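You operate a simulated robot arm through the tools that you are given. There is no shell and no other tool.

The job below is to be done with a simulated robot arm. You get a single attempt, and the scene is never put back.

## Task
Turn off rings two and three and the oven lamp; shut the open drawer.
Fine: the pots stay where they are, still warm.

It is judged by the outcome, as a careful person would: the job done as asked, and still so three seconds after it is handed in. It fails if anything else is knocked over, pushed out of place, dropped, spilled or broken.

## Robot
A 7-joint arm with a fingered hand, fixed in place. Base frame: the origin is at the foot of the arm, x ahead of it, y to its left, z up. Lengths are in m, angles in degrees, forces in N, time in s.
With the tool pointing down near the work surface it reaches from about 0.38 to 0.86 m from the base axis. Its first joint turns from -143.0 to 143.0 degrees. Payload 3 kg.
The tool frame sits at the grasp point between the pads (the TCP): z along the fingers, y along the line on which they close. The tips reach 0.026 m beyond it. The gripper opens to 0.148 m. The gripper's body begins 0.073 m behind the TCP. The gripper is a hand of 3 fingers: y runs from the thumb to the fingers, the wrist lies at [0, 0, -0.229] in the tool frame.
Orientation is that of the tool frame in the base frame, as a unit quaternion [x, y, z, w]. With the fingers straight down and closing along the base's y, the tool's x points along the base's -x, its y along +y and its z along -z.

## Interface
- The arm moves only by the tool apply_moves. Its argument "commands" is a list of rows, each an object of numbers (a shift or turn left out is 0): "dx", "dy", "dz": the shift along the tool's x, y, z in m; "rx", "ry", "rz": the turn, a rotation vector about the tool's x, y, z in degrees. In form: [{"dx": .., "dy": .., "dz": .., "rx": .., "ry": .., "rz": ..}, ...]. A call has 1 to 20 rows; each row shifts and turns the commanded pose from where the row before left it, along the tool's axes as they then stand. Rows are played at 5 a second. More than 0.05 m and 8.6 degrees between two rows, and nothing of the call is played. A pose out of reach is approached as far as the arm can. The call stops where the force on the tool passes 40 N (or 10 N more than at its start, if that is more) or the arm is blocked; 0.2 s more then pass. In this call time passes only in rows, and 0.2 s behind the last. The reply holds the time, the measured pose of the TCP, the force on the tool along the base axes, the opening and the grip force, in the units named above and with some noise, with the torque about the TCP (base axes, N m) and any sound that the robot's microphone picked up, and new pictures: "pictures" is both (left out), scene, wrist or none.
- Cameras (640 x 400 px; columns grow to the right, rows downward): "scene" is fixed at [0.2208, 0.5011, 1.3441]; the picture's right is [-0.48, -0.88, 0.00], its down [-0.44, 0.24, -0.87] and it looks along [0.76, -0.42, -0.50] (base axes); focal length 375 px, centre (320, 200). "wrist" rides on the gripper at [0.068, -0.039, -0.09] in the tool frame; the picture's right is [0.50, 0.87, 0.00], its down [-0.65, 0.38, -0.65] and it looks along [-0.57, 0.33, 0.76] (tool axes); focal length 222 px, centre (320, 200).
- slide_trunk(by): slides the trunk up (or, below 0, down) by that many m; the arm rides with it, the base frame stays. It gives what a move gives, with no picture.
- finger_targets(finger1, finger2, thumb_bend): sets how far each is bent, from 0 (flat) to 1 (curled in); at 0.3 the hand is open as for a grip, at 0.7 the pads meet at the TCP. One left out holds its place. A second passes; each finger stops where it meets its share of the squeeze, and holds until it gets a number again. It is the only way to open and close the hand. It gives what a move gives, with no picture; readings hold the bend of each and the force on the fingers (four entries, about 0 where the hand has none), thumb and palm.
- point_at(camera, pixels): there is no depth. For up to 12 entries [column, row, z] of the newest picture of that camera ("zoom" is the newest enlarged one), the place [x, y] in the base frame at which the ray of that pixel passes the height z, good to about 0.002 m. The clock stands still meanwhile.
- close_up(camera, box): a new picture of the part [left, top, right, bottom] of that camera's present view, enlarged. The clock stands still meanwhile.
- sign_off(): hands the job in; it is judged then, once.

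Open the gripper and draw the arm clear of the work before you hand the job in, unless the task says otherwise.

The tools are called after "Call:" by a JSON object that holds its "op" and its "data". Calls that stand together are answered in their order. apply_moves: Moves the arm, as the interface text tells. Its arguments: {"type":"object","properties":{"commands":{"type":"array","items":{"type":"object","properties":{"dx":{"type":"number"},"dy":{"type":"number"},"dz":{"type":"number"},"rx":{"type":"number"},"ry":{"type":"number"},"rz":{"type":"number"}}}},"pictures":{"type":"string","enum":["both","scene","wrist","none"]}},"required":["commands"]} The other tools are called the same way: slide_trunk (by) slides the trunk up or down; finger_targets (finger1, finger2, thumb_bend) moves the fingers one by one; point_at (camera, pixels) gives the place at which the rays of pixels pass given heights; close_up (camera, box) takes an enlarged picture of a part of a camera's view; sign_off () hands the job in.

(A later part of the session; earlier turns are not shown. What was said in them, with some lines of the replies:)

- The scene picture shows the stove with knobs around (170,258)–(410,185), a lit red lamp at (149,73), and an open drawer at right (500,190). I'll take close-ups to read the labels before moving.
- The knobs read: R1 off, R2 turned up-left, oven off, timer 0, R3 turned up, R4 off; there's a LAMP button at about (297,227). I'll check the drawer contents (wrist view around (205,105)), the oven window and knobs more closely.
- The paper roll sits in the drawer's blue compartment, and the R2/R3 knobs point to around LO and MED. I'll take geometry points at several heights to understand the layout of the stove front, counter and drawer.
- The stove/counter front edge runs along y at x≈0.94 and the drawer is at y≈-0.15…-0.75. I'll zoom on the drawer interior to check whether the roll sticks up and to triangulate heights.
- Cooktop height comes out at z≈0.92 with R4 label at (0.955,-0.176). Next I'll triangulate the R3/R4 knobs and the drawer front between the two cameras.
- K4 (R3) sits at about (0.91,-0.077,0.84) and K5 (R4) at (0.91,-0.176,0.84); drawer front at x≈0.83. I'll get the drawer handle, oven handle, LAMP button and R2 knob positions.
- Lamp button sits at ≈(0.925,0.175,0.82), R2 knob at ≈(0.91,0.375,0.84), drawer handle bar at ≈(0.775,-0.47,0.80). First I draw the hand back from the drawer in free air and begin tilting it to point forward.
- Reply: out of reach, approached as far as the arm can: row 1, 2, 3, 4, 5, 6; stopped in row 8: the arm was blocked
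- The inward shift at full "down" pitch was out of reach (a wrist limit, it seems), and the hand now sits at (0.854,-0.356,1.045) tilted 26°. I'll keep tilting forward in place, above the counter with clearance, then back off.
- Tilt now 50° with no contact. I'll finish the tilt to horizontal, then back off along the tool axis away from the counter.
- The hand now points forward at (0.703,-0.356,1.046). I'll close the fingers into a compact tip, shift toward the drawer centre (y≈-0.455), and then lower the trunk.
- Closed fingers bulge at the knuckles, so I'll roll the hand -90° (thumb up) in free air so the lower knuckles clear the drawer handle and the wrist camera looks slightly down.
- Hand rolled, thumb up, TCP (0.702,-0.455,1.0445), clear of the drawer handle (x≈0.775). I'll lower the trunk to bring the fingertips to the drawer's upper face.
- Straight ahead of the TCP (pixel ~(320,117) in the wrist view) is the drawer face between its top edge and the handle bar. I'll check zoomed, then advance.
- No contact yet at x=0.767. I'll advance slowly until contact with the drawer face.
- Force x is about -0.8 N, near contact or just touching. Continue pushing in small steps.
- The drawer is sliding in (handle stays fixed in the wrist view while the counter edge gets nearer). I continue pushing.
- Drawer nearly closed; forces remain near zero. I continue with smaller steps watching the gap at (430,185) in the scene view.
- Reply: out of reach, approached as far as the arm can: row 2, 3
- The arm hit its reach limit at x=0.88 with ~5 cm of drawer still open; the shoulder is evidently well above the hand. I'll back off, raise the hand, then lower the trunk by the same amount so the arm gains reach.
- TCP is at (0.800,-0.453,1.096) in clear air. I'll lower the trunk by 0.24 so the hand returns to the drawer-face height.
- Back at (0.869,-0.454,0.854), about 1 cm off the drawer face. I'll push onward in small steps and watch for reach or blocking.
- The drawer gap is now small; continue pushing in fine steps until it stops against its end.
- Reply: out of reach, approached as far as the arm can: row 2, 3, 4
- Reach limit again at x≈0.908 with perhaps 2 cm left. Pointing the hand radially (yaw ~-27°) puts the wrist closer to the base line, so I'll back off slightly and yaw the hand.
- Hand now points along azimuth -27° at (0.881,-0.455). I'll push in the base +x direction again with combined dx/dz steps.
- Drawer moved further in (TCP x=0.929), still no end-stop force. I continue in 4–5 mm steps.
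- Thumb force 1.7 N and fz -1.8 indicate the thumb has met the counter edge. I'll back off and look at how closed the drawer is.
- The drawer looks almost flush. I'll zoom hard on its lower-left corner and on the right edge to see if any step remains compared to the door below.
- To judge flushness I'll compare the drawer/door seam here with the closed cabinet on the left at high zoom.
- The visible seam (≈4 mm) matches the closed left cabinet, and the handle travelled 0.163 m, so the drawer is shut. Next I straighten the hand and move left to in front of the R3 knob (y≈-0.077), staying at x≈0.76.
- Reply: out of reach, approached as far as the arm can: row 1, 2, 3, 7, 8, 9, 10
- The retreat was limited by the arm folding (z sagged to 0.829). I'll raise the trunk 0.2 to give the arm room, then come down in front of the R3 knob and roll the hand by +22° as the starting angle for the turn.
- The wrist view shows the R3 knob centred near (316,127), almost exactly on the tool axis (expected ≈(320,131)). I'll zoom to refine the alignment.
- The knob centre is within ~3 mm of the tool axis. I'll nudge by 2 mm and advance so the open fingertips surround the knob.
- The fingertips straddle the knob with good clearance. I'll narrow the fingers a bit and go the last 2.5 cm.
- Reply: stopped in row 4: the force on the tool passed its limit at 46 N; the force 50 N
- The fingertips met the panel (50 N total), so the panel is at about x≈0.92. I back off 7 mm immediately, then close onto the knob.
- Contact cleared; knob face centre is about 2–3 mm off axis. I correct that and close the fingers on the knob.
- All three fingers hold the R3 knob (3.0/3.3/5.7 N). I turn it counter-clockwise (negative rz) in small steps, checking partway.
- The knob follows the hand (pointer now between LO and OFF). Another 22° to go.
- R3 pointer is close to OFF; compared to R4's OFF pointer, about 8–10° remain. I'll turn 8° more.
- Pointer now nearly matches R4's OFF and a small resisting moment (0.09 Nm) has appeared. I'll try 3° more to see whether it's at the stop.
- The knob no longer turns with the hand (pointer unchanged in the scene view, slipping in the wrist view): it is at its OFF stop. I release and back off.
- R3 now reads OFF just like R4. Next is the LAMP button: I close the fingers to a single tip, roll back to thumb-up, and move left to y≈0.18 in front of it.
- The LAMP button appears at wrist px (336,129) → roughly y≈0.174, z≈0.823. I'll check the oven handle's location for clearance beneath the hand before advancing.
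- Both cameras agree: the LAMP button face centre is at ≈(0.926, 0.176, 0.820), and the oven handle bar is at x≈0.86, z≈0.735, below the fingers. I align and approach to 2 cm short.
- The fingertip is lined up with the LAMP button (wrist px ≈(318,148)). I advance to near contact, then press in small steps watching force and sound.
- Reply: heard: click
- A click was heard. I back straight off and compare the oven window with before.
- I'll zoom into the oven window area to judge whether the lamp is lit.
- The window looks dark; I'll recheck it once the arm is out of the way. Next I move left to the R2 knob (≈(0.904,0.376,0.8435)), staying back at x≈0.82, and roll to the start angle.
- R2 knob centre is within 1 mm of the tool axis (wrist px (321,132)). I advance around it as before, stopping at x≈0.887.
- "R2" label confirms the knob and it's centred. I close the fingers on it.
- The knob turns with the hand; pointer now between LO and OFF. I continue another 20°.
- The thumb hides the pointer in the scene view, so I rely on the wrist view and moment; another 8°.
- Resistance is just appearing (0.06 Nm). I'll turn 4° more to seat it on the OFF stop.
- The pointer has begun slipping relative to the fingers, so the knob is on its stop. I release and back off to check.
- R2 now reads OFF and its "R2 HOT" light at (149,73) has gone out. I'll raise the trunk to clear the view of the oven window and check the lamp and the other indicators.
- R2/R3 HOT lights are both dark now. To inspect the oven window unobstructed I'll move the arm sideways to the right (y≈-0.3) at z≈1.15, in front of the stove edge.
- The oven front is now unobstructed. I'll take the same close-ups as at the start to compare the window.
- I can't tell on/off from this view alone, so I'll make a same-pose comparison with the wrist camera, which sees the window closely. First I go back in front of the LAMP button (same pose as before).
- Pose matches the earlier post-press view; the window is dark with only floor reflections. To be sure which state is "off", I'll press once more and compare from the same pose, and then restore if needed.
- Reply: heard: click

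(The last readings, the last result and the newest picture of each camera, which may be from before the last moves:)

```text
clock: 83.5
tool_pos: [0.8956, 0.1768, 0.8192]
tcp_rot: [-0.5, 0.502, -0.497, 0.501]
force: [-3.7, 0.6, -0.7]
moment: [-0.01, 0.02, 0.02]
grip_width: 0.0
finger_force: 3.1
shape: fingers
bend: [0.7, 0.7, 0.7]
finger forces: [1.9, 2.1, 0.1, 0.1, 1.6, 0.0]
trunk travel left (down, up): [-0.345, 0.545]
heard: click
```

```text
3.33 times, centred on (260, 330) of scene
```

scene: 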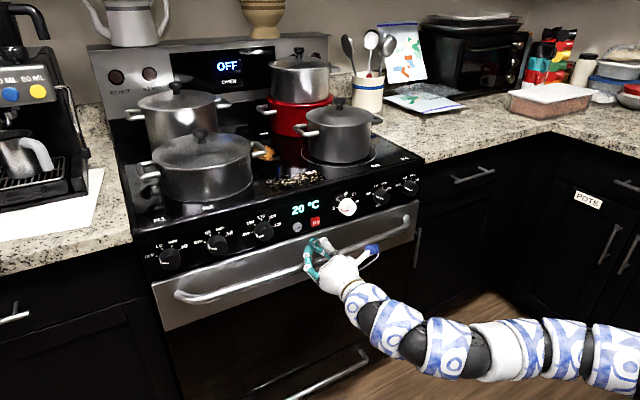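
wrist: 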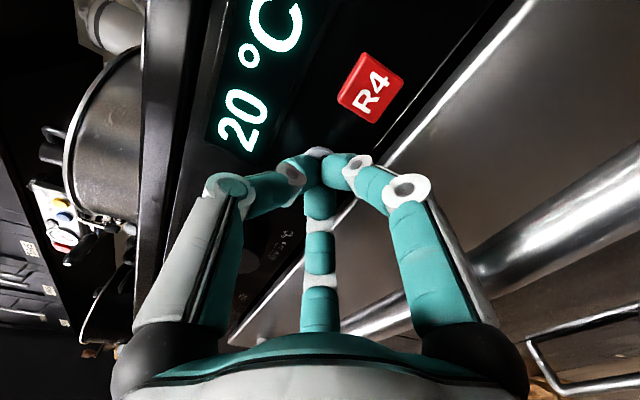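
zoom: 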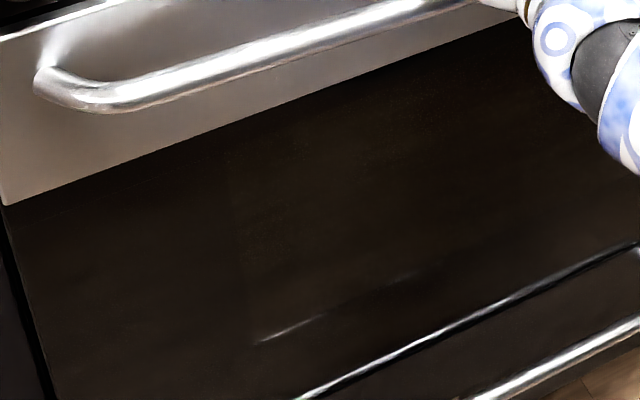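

Clicked again. I back off to the same pose as before and compare the window.

Call:
{"op": "apply_moves", "data": {"commands": [{"dz": -0.015}, {"dz": -0.02}, {"dz": -0.02}, {"dz": -0.0225}], "pictures": "both"}}

Call:
{"op": "close_up", "data": {"camera": "wrist", "box": [420, 150, 640, 350]}}

Call:
{"op": "close_up", "data": {"camera": "scene", "box": [180, 270, 340, 390]}}

Call:
{"op": "close_up", "data": {"camera": "scene", "box": [270, 200, 330, 240]}}

Call:
{"op": "close_up", "data": {"camera": "scene", "box": [80, 30, 340, 190]}}

```text
clock: 84.5
tool_pos: [0.818, 0.1772, 0.8218]
tcp_rot: [-0.5, 0.502, -0.497, 0.501]
force: [-0.4, -0.3, 0.2]
moment: [0.0, -0.01, 0.0]
grip_width: 0.0
finger_force: 0.1
shape: fingers
bend: [0.7, 0.7, 0.7]
finger forces: [0.0, 0.0, 0.1, 0.0, 0.1, 0.1]
trunk travel left (down, up): [-0.345, 0.545]
```

scene: 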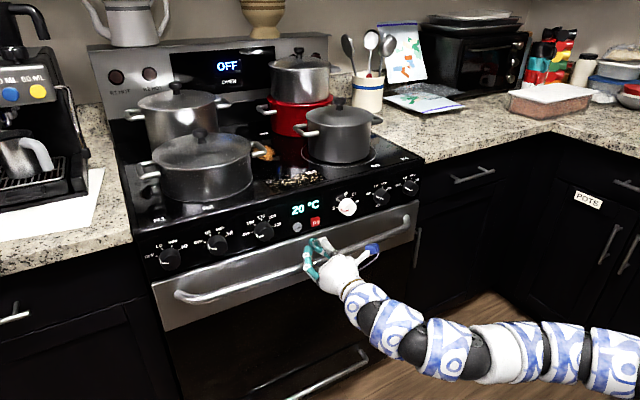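
wrist: 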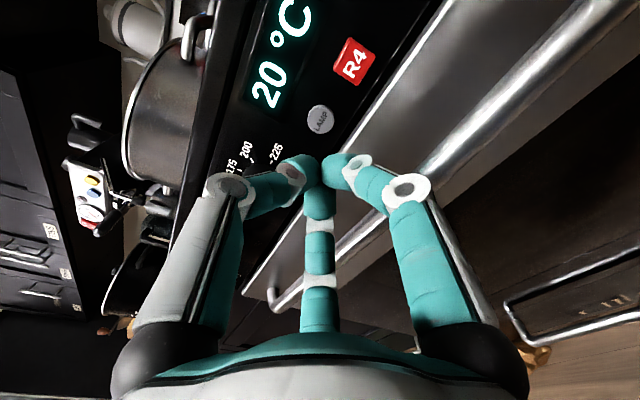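

```text
2.00 times, centred on (530, 250) of wrist
```

zoom: 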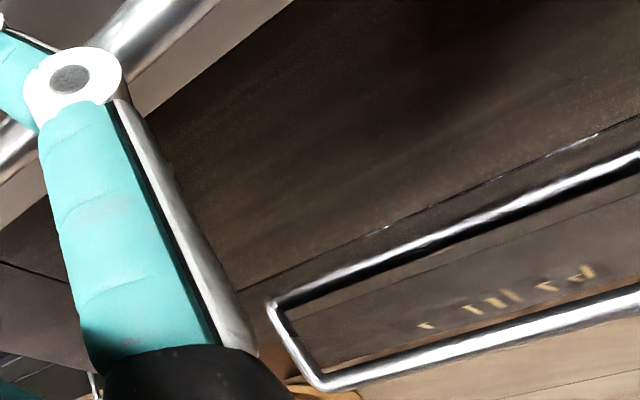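

```text
3.33 times, centred on (260, 330) of scene
```

zoom: 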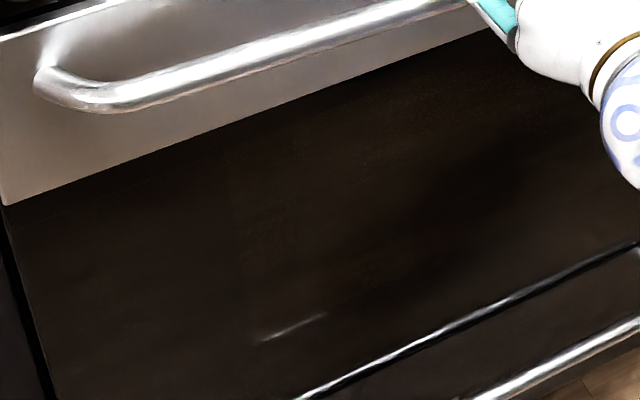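

```text
10.00 times, centred on (300, 220) of scene
```

zoom: 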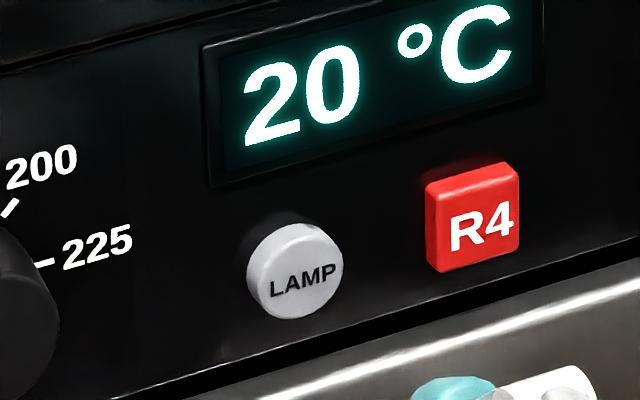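

```text
2.46 times, centred on (210, 110) of scene
```

zoom: 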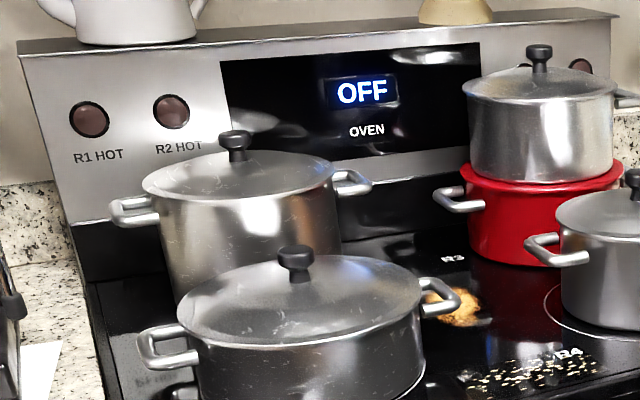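

No visible difference from these angles. I'll take a closer look straight through the oven window by lowering the hand in front of the glass (staying clear of the handle at x≈0.85).

Call:
{"op": "apply_moves", "data": {"commands": [{"dz": -0.02}, {"dy": 0.03}, {"dy": 0.03}, {"dz": -0.015, "dy": 0.03}, {"dz": -0.015, "dy": 0.03}, {"dz": -0.01, "dy": 0.03}, {"dy": 0.03}], "pictures": "both"}}

Call:
{"op": "close_up", "data": {"camera": "wrist", "box": [220, 0, 620, 250]}}

```text
clock: 86.1
tool_pos: [0.7592, 0.1774, 0.6404]
tcp_rot: [-0.5, 0.503, -0.497, 0.5]
force: [-1.0, 0.3, 0.6]
moment: [0.01, 0.03, -0.03]
grip_width: 0.0
finger_force: 0.0
shape: fingers
bend: [0.7, 0.7, 0.7]
finger forces: [0.1, 0.1, 0.1, 0.0, 0.0, 0.0]
trunk travel left (down, up): [-0.345, 0.545]
```

scene: 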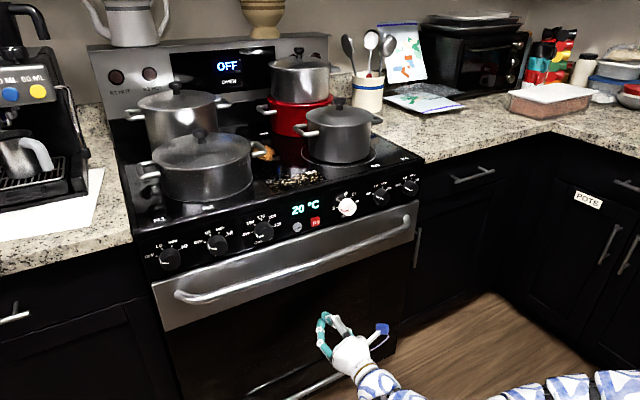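
wrist: 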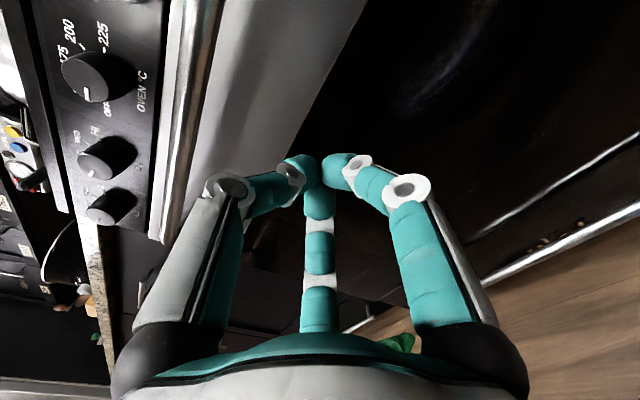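

```text
1.60 times, centred on (420, 125) of wrist
```

zoom: 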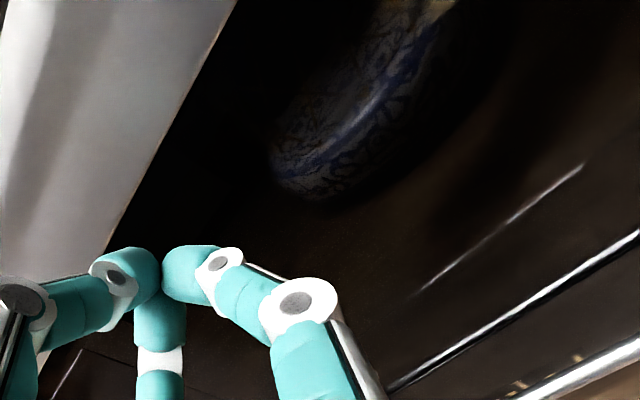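

The glass mostly mirrors the room and the arm. For a fair comparison I'll lift the arm out to the same parked pose as before and take the identical scene close-ups in this state.

Call:
{"op": "apply_moves", "data": {"commands": [{"dy": -0.03}, {"dz": 0.01, "dy": -0.03}, {"dz": 0.015, "dy": -0.03}, {"dz": 0.015, "dy": -0.03}, {"dy": -0.03}, {"dy": -0.03}, {"dz": 0.02}], "pictures": "none"}}

Call:
{"op": "slide_trunk", "data": {"by": 0.3}}

Call:
{"op": "apply_moves", "data": {"commands": [{"dz": 0.01, "dy": -0.01}, {"dx": 0.035, "dy": -0.012}, {"dx": 0.035}, {"dx": 0.035}, {"dx": 0.02}], "pictures": "scene"}}

Call:
{"op": "close_up", "data": {"camera": "scene", "box": [150, 200, 430, 400]}}

Call:
{"op": "close_up", "data": {"camera": "scene", "box": [220, 260, 400, 390]}}

```text
clock: 87.7
tool_pos: [0.8195, 0.1755, 0.8213]
tcp_rot: [-0.5, 0.502, -0.497, 0.5]
force: [0.2, -0.3, 1.1]
moment: [0.0, 0.02, 0.0]
grip_width: 0.0001
finger_force: 0.0
shape: fingers
bend: [0.7, 0.7, 0.7]
finger forces: [0.1, 0.0, 0.0, 0.1, 0.1, 0.0]
trunk travel left (down, up): [-0.345, 0.545]
```

```text
clock: 90.7
tool_pos: [0.8191, 0.1759, 1.121]
tcp_rot: [-0.501, 0.502, -0.496, 0.5]
force: [0.1, 0.8, -0.8]
moment: [0.0, -0.01, -0.01]
grip_width: 0.0002
finger_force: 0.1
shape: fingers
bend: [0.7, 0.7, 0.7]
finger forces: [0.1, 0.0, 0.0, 0.0, 0.0, 0.1]
trunk travel left (down, up): [-0.645, 0.245]
```

```text
clock: 91.9
tool_pos: [0.8277, 0.0521, 1.1407]
tcp_rot: [-0.499, 0.502, -0.498, 0.501]
force: [-0.2, -0.5, 0.1]
moment: [0.01, 0.0, 0.03]
grip_width: 0.0002
finger_force: 0.0
shape: fingers
bend: [0.7, 0.7, 0.7]
finger forces: [0.0, 0.0, 0.0, 0.1, 0.0, 0.0]
trunk travel left (down, up): [-0.645, 0.245]
```

scene: 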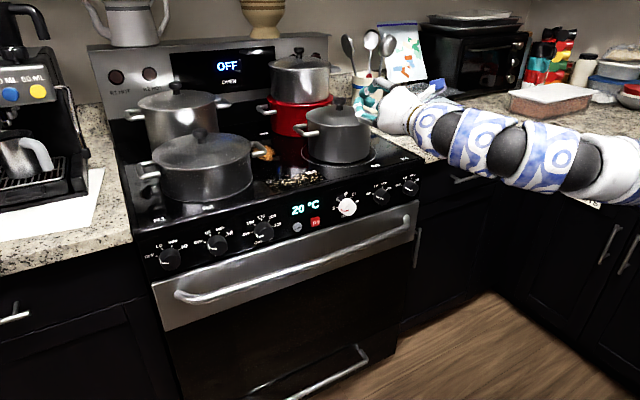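

```text
2.00 times, centred on (290, 300) of scene
```

zoom: 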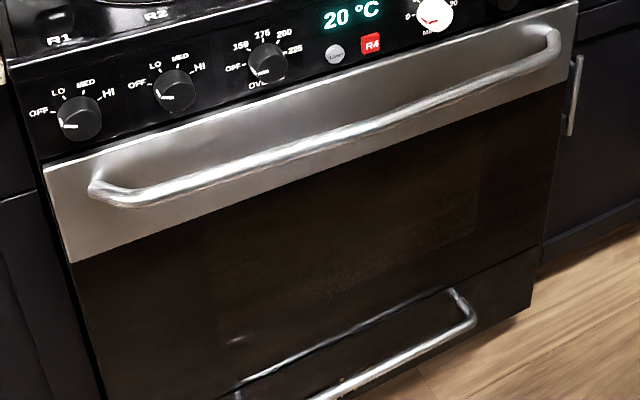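

```text
3.08 times, centred on (310, 325) of scene
```

zoom: 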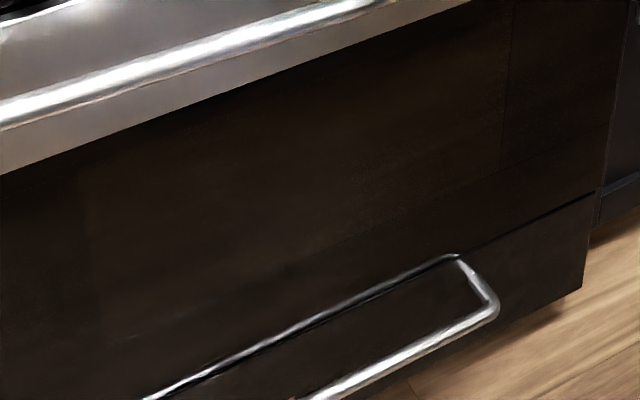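

The window looks the same in both states, so it gives no visual cue. Since the task says the lamp was on, an odd number of presses is needed; I go back for a third press and then look through the glass again in that state.

Call:
{"op": "apply_moves", "data": {"commands": [{"dx": -0.035}, {"dx": -0.035}, {"dx": -0.035}, {"dx": -0.0195, "dz": -0.01}], "pictures": "none"}}

Call:
{"op": "slide_trunk", "data": {"by": -0.3}}

Call:
{"op": "apply_moves", "data": {"commands": [{"dy": 0.011}, {"dy": 0.01}], "pictures": "both"}}

Call:
{"op": "close_up", "data": {"camera": "wrist", "box": [200, 40, 440, 190]}}

```text
clock: 92.9
tool_pos: [0.8182, 0.1756, 1.1429]
tcp_rot: [-0.5, 0.502, -0.497, 0.501]
force: [-0.6, 0.6, 0.3]
moment: [0.02, 0.0, 0.0]
grip_width: 0.0
finger_force: 0.0
shape: fingers
bend: [0.7, 0.7, 0.7]
finger forces: [0.1, 0.0, 0.1, 0.1, 0.1, 0.0]
trunk travel left (down, up): [-0.645, 0.245]
```

```text
clock: 95.9
tool_pos: [0.8187, 0.1758, 0.8411]
tcp_rot: [-0.501, 0.502, -0.497, 0.5]
force: [0.6, 0.0, -0.1]
moment: [0.01, 0.01, 0.01]
grip_width: 0.0
finger_force: 0.0
shape: fingers
bend: [0.7, 0.7, 0.7]
finger forces: [0.0, 0.0, 0.1, 0.0, 0.1, 0.0]
trunk travel left (down, up): [-0.345, 0.545]
```

```text
clock: 96.5
tool_pos: [0.8183, 0.1754, 0.8197]
tcp_rot: [-0.501, 0.502, -0.497, 0.5]
force: [0.2, 0.3, -1.3]
moment: [-0.02, 0.03, 0.0]
grip_width: 0.0
finger_force: 0.0
shape: fingers
bend: [0.7, 0.7, 0.7]
finger forces: [0.0, 0.1, 0.0, 0.0, 0.0, 0.1]
trunk travel left (down, up): [-0.345, 0.545]
```

scene: 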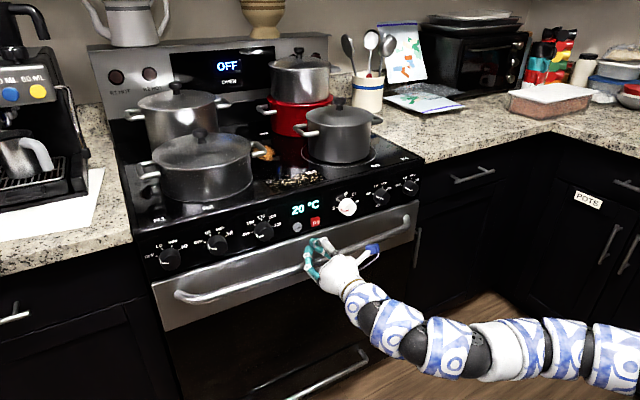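
wrist: 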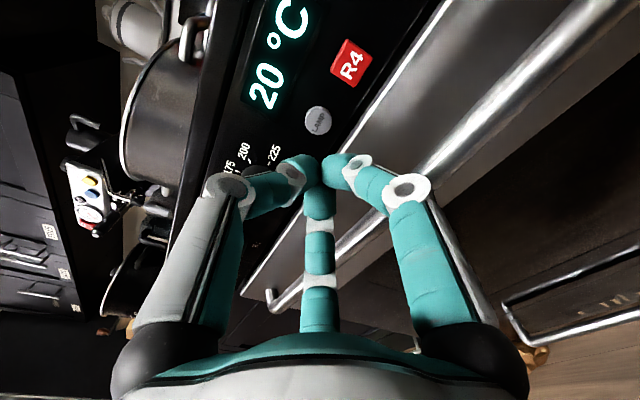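

```text
2.67 times, centred on (320, 115) of wrist
```

zoom: 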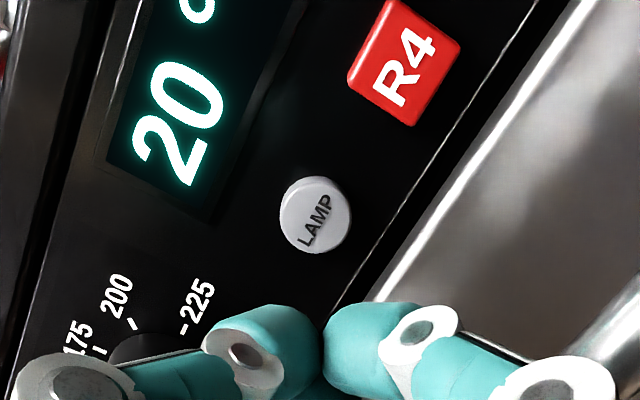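

The fingertip is aligned as before with the LAMP button (wrist px ≈(318,121)). I press for the third time.

Call:
{"op": "apply_moves", "data": {"commands": [{"dz": 0.02}, {"dz": 0.02}, {"dz": 0.015}, {"dz": 0.007}, {"dz": 0.007}, {"dz": 0.005}, {"dz": 0.003}], "pictures": "none"}}

Call:
{"op": "apply_moves", "data": {"commands": [{"dz": -0.015}, {"dz": -0.02}, {"dz": -0.02}, {"dz": -0.0225}], "pictures": "both"}}

Call:
{"op": "close_up", "data": {"camera": "wrist", "box": [420, 150, 640, 350]}}

```text
clock: 98.1
tool_pos: [0.8958, 0.1759, 0.8211]
tcp_rot: [-0.501, 0.502, -0.496, 0.501]
force: [-4.4, -0.5, -1.8]
moment: [0.01, 0.05, 0.04]
grip_width: 0.0002
finger_force: 3.0
shape: fingers
bend: [0.7, 0.7, 0.7]
finger forces: [2.6, 2.5, 0.0, 0.0, 1.8, 0.1]
trunk travel left (down, up): [-0.345, 0.545]
heard: click
```

```text
clock: 99.1
tool_pos: [0.8178, 0.1757, 0.822]
tcp_rot: [-0.5, 0.501, -0.498, 0.501]
force: [0.0, -0.5, -0.7]
moment: [0.01, 0.04, 0.03]
grip_width: 0.0
finger_force: 0.1
shape: fingers
bend: [0.7, 0.7, 0.7]
finger forces: [0.0, 0.1, 0.0, 0.0, 0.1, 0.0]
trunk travel left (down, up): [-0.345, 0.545]
```

scene: 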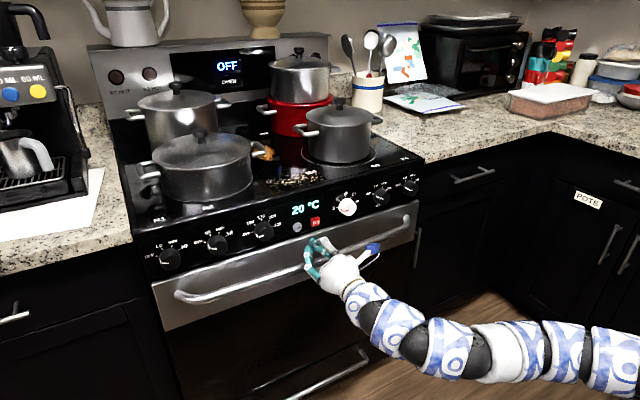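
wrist: 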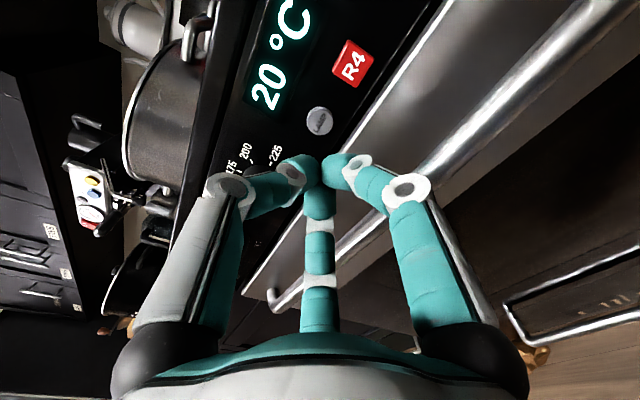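

```text
2.00 times, centred on (530, 250) of wrist
```

zoom: 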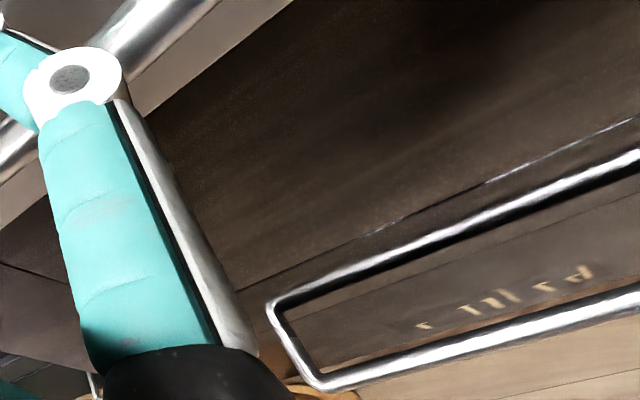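

Third click heard. I'll look through the glass from the same low pose as before to compare with the previous state.

Call:
{"op": "apply_moves", "data": {"commands": [{"dz": -0.02}, {"dy": 0.03}, {"dy": 0.03}, {"dz": -0.015, "dy": 0.03}, {"dz": -0.015, "dy": 0.03}, {"dz": -0.01, "dy": 0.03}, {"dy": 0.03}], "pictures": "wrist"}}

Call:
{"op": "close_up", "data": {"camera": "wrist", "box": [220, 0, 620, 250]}}

```text
clock: 100.7
tool_pos: [0.7564, 0.1766, 0.6401]
tcp_rot: [-0.501, 0.502, -0.497, 0.5]
force: [-0.3, 0.4, -0.3]
moment: [-0.03, 0.01, 0.03]
grip_width: 0.0
finger_force: 0.1
shape: fingers
bend: [0.7, 0.7, 0.7]
finger forces: [0.0, 0.0, 0.1, 0.1, 0.1, 0.0]
trunk travel left (down, up): [-0.345, 0.545]
```

wrist: 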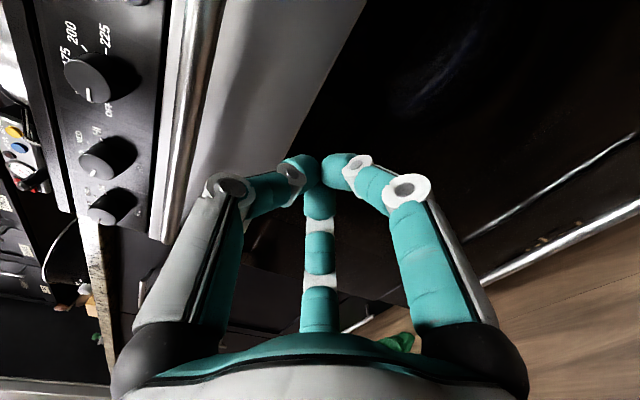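

```text
1.60 times, centred on (420, 125) of wrist
```

zoom: 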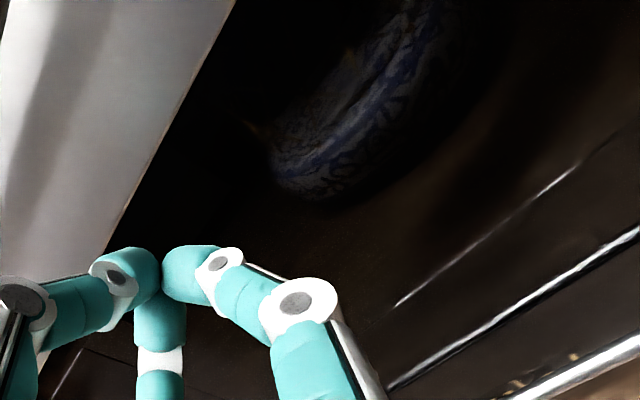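

No difference visible either way, so I rely on the three clicks (odd count = one net toggle from on to off). Now I retreat along the same path, lift, and inspect the whole scene.

Call:
{"op": "apply_moves", "data": {"commands": [{"dy": -0.03}, {"dz": 0.01, "dy": -0.03}, {"dz": 0.015, "dy": -0.03}, {"dz": 0.015, "dy": -0.03}, {"dy": -0.03}, {"dy": -0.03}, {"dz": 0.02}], "pictures": "none"}}

Call:
{"op": "slide_trunk", "data": {"by": 0.3}}

Call:
{"op": "apply_moves", "data": {"commands": [{"dz": 0.01, "dy": -0.01}, {"dy": -0.02}], "pictures": "both"}}

Call:
{"op": "close_up", "data": {"camera": "scene", "box": [412, 190, 452, 215]}}

Call:
{"op": "close_up", "data": {"camera": "scene", "box": [400, 120, 580, 240]}}

Call:
{"op": "close_up", "data": {"camera": "scene", "box": [470, 130, 570, 195]}}

```text
clock: 102.3
tool_pos: [0.819, 0.1754, 0.82]
tcp_rot: [-0.501, 0.502, -0.497, 0.5]
force: [0.8, -0.1, 1.7]
moment: [0.0, 0.01, 0.0]
grip_width: 0.0001
finger_force: 0.1
shape: fingers
bend: [0.7, 0.7, 0.7]
finger forces: [0.0, 0.1, 0.0, 0.1, 0.1, 0.1]
trunk travel left (down, up): [-0.345, 0.545]
```

```text
clock: 105.3
tool_pos: [0.8189, 0.175, 1.1202]
tcp_rot: [-0.501, 0.501, -0.497, 0.501]
force: [-0.6, 0.1, 0.5]
moment: [0.0, -0.02, 0.01]
grip_width: 0.0
finger_force: 0.1
shape: fingers
bend: [0.7, 0.7, 0.7]
finger forces: [0.1, 0.0, 0.0, 0.0, 0.0, 0.0]
trunk travel left (down, up): [-0.645, 0.245]
```

```text
clock: 105.9
tool_pos: [0.8281, 0.1752, 1.1501]
tcp_rot: [-0.501, 0.501, -0.497, 0.501]
force: [0.0, -0.5, 0.2]
moment: [-0.03, -0.01, 0.04]
grip_width: 0.0
finger_force: 0.1
shape: fingers
bend: [0.7, 0.7, 0.7]
finger forces: [0.0, 0.0, 0.1, 0.0, 0.0, 0.0]
trunk travel left (down, up): [-0.645, 0.245]
```

scene: 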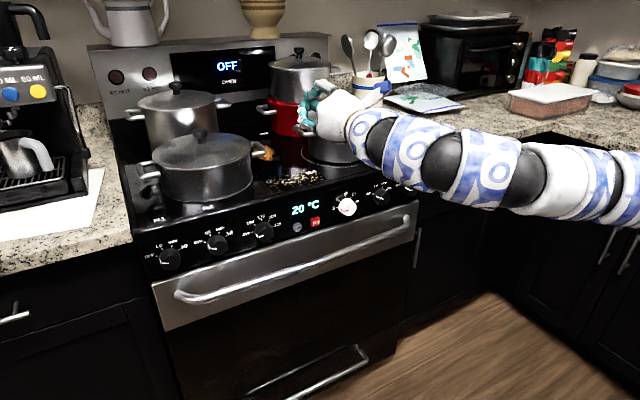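
wrist: 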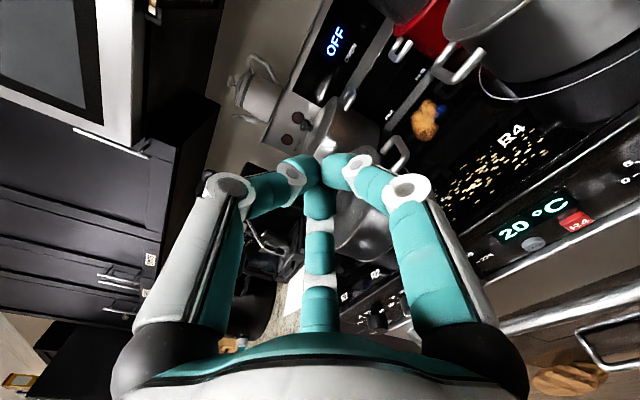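

```text
16.00 times, centred on (432, 202) of scene
```

zoom: 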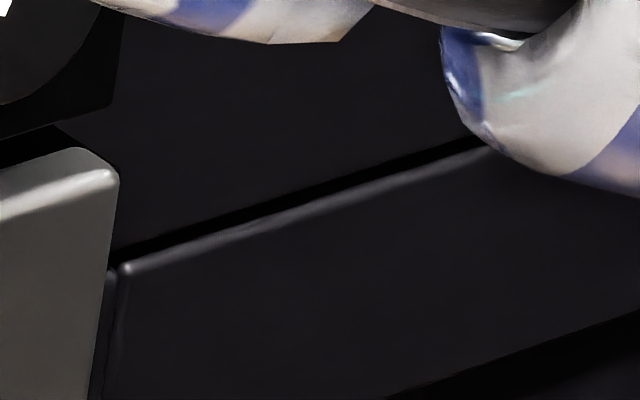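

```text
3.33 times, centred on (490, 180) of scene
```

zoom: 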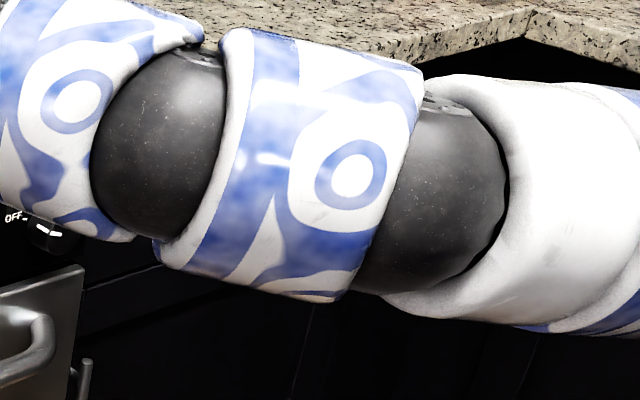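

```text
6.15 times, centred on (520, 162) of scene
```

zoom: 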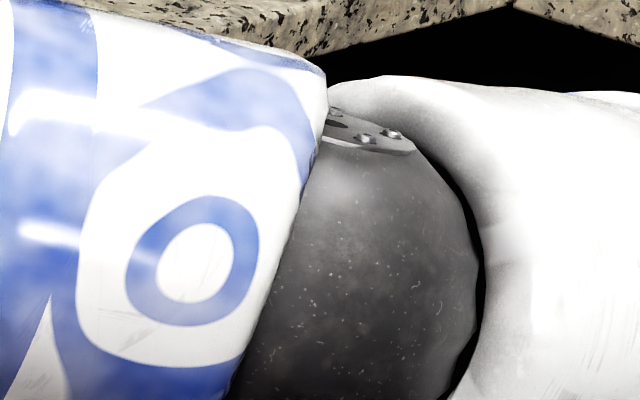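

The drawer seam is unchanged and flush (≈3.7 mm gap vs 3.2 mm on the closed left cabinet). I'll park the arm to the right, back near where it started, and open the hand.

Call:
{"op": "apply_moves", "data": {"commands": [{"dx": 0.04}, {"dx": 0.04}, {"dx": 0.04}, {"dx": 0.04}, {"dx": 0.04}, {"dx": 0.04}, {"dx": 0.04}, {"dx": 0.04}, {"dx": 0.04}, {"dx": 0.04}, {"dx": 0.04}, {"dx": 0.04}, {"dx": 0.04}], "pictures": "scene"}}

Call:
{"op": "finger_targets", "data": {"finger1": 0.3, "finger2": 0.3, "thumb_bend": 0.3}}

Call:
{"op": "close_up", "data": {"camera": "scene", "box": [130, 165, 290, 275]}}

Call:
{"op": "close_up", "data": {"camera": "scene", "box": [270, 150, 430, 250]}}

Call:
{"op": "close_up", "data": {"camera": "scene", "box": [400, 120, 580, 240]}}

Call:
{"op": "close_up", "data": {"camera": "scene", "box": [250, 30, 350, 95]}}

```text
clock: 108.7
tool_pos: [0.8285, -0.3455, 1.1465]
tcp_rot: [-0.5, 0.502, -0.498, 0.5]
force: [1.0, -0.2, 0.0]
moment: [0.01, -0.01, 0.02]
grip_width: 0.0001
finger_force: 0.1
shape: fingers
bend: [0.7, 0.7, 0.7]
finger forces: [0.0, 0.1, 0.0, 0.1, 0.0, 0.0]
trunk travel left (down, up): [-0.645, 0.245]
```

scene: 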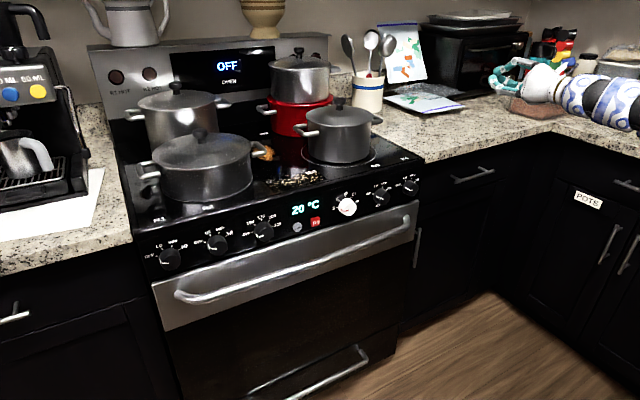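

```text
clock: 109.7
tool_pos: [0.8291, -0.3453, 1.1474]
tcp_rot: [-0.5, 0.502, -0.497, 0.5]
force: [0.0, -0.2, 0.8]
moment: [-0.02, -0.01, 0.01]
grip_width: 0.1267
finger_force: 0.0
shape: fingers
bend: [0.3, 0.3, 0.3]
finger forces: [0.0, 0.1, 0.0, 0.1, 0.0, 0.0]
trunk travel left (down, up): [-0.645, 0.245]
```

```text
3.64 times, centred on (210, 220) of scene
```

zoom: 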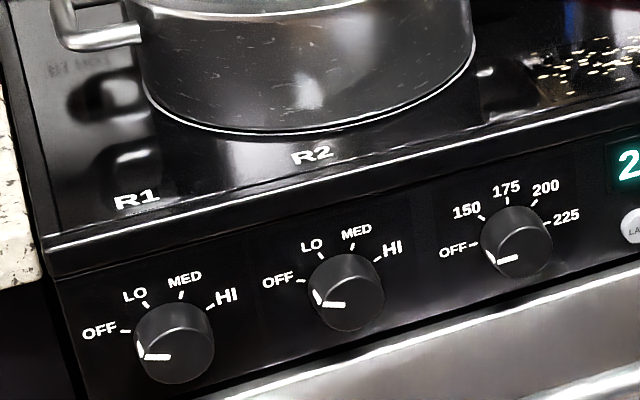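

```text
4.00 times, centred on (350, 200) of scene
```

zoom: 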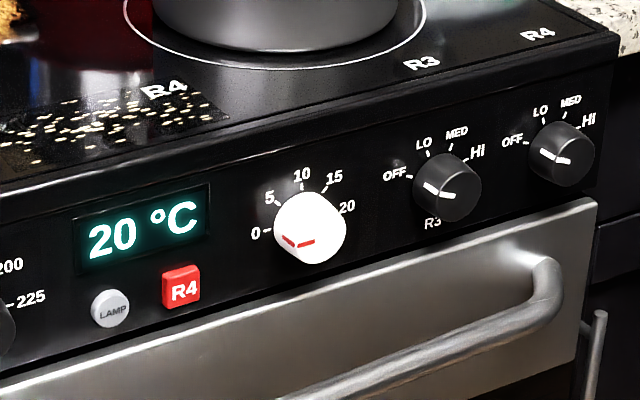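

```text
3.33 times, centred on (490, 180) of scene
```

zoom: 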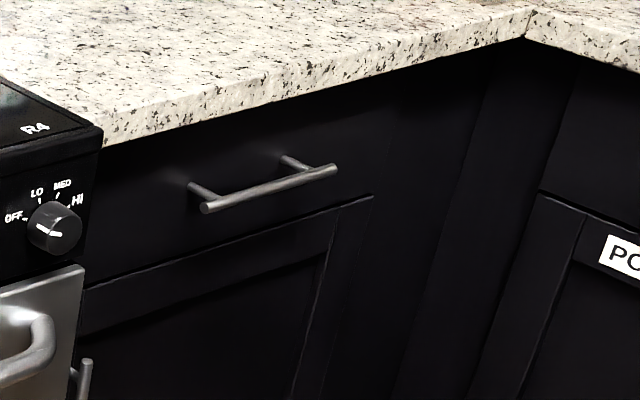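

```text
6.15 times, centred on (300, 62) of scene
```

zoom: 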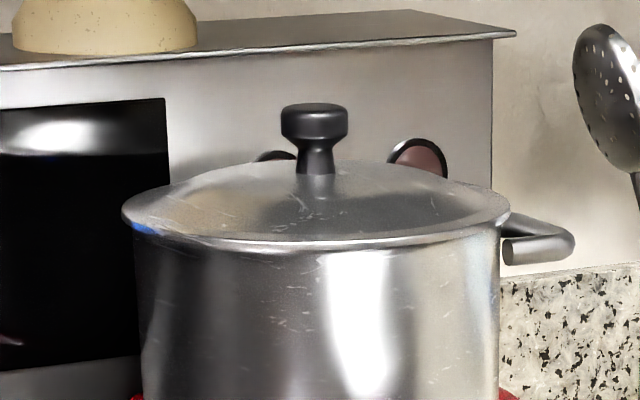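

Knobs R2 and R3 match R1/R4 at OFF, HOT lights are dark, and the drawer is flush. One last look at the oven window with the arm fully clear.

Call:
{"op": "close_up", "data": {"camera": "scene", "box": [150, 200, 430, 400]}}

Call:
{"op": "close_up", "data": {"camera": "scene", "box": [0, 0, 640, 400]}}

```text
2.00 times, centred on (290, 300) of scene
```

zoom: 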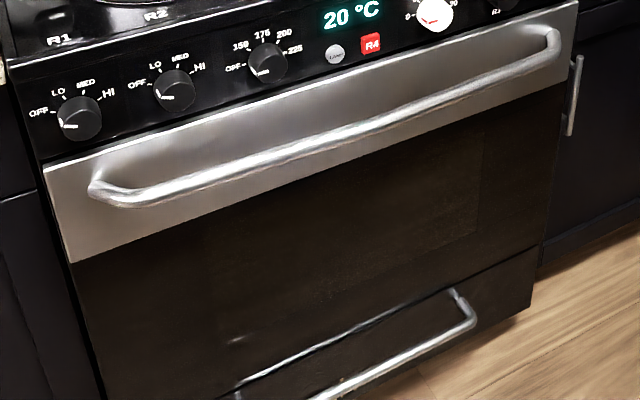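

```text
1.00 times, centred on (320, 200) of scene (not enlarged: the box is as wide or as high as the picture)
```

zoom: 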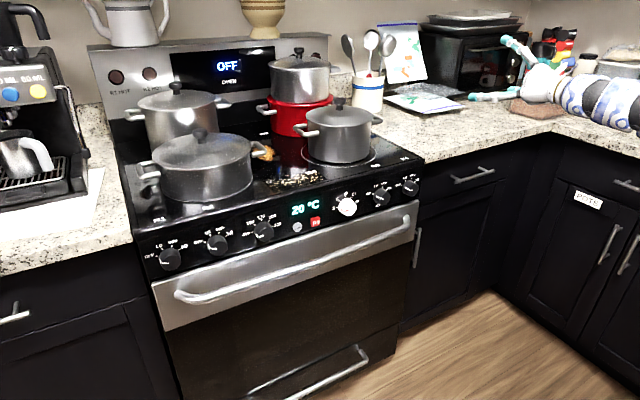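

The R2 and R3 knobs are at OFF and their HOT lights are out. The LAMP button has been pressed an odd number of times, each with a click. The drawer is flush, the pots haven't moved, and the arm is parked clear with the hand open. I'm handing the job in.

Call:
{"op": "sign_off", "data": {}}

```text
The job is handed in.
```

Rings two and three are off and the drawer is shut. The oven lamp should be off too, but I couldn't confirm it by sight.

- **Rings two and three:** both knobs are turned to their OFF stops. The R2 and R3 HOT lights, both lit at the start, are now out.
- **Oven lamp:** I pressed the LAMP button three times, with one click heard each time. The oven window looked the same whether I'd pressed once, twice or three times, so I couldn't see the lamp change. I took it to be on at the start, as you said, so three presses should leave it off. If it was already off, it is now on.
- **Drawer:** it is pushed in level with the door below. The gap underneath matches the closed cabinet on the left to within about 1 mm.
- **Everything else:** the pots look to be where they were, and the R1, R4, oven and timer knobs are unchanged. While reaching for the ring three knob, the fingertips pressed on the control panel with about 50 N before I backed off, with no visible mark. While closing the drawer, the thumb lightly touched the counter edge.

The arm is parked to the right with the hand open.
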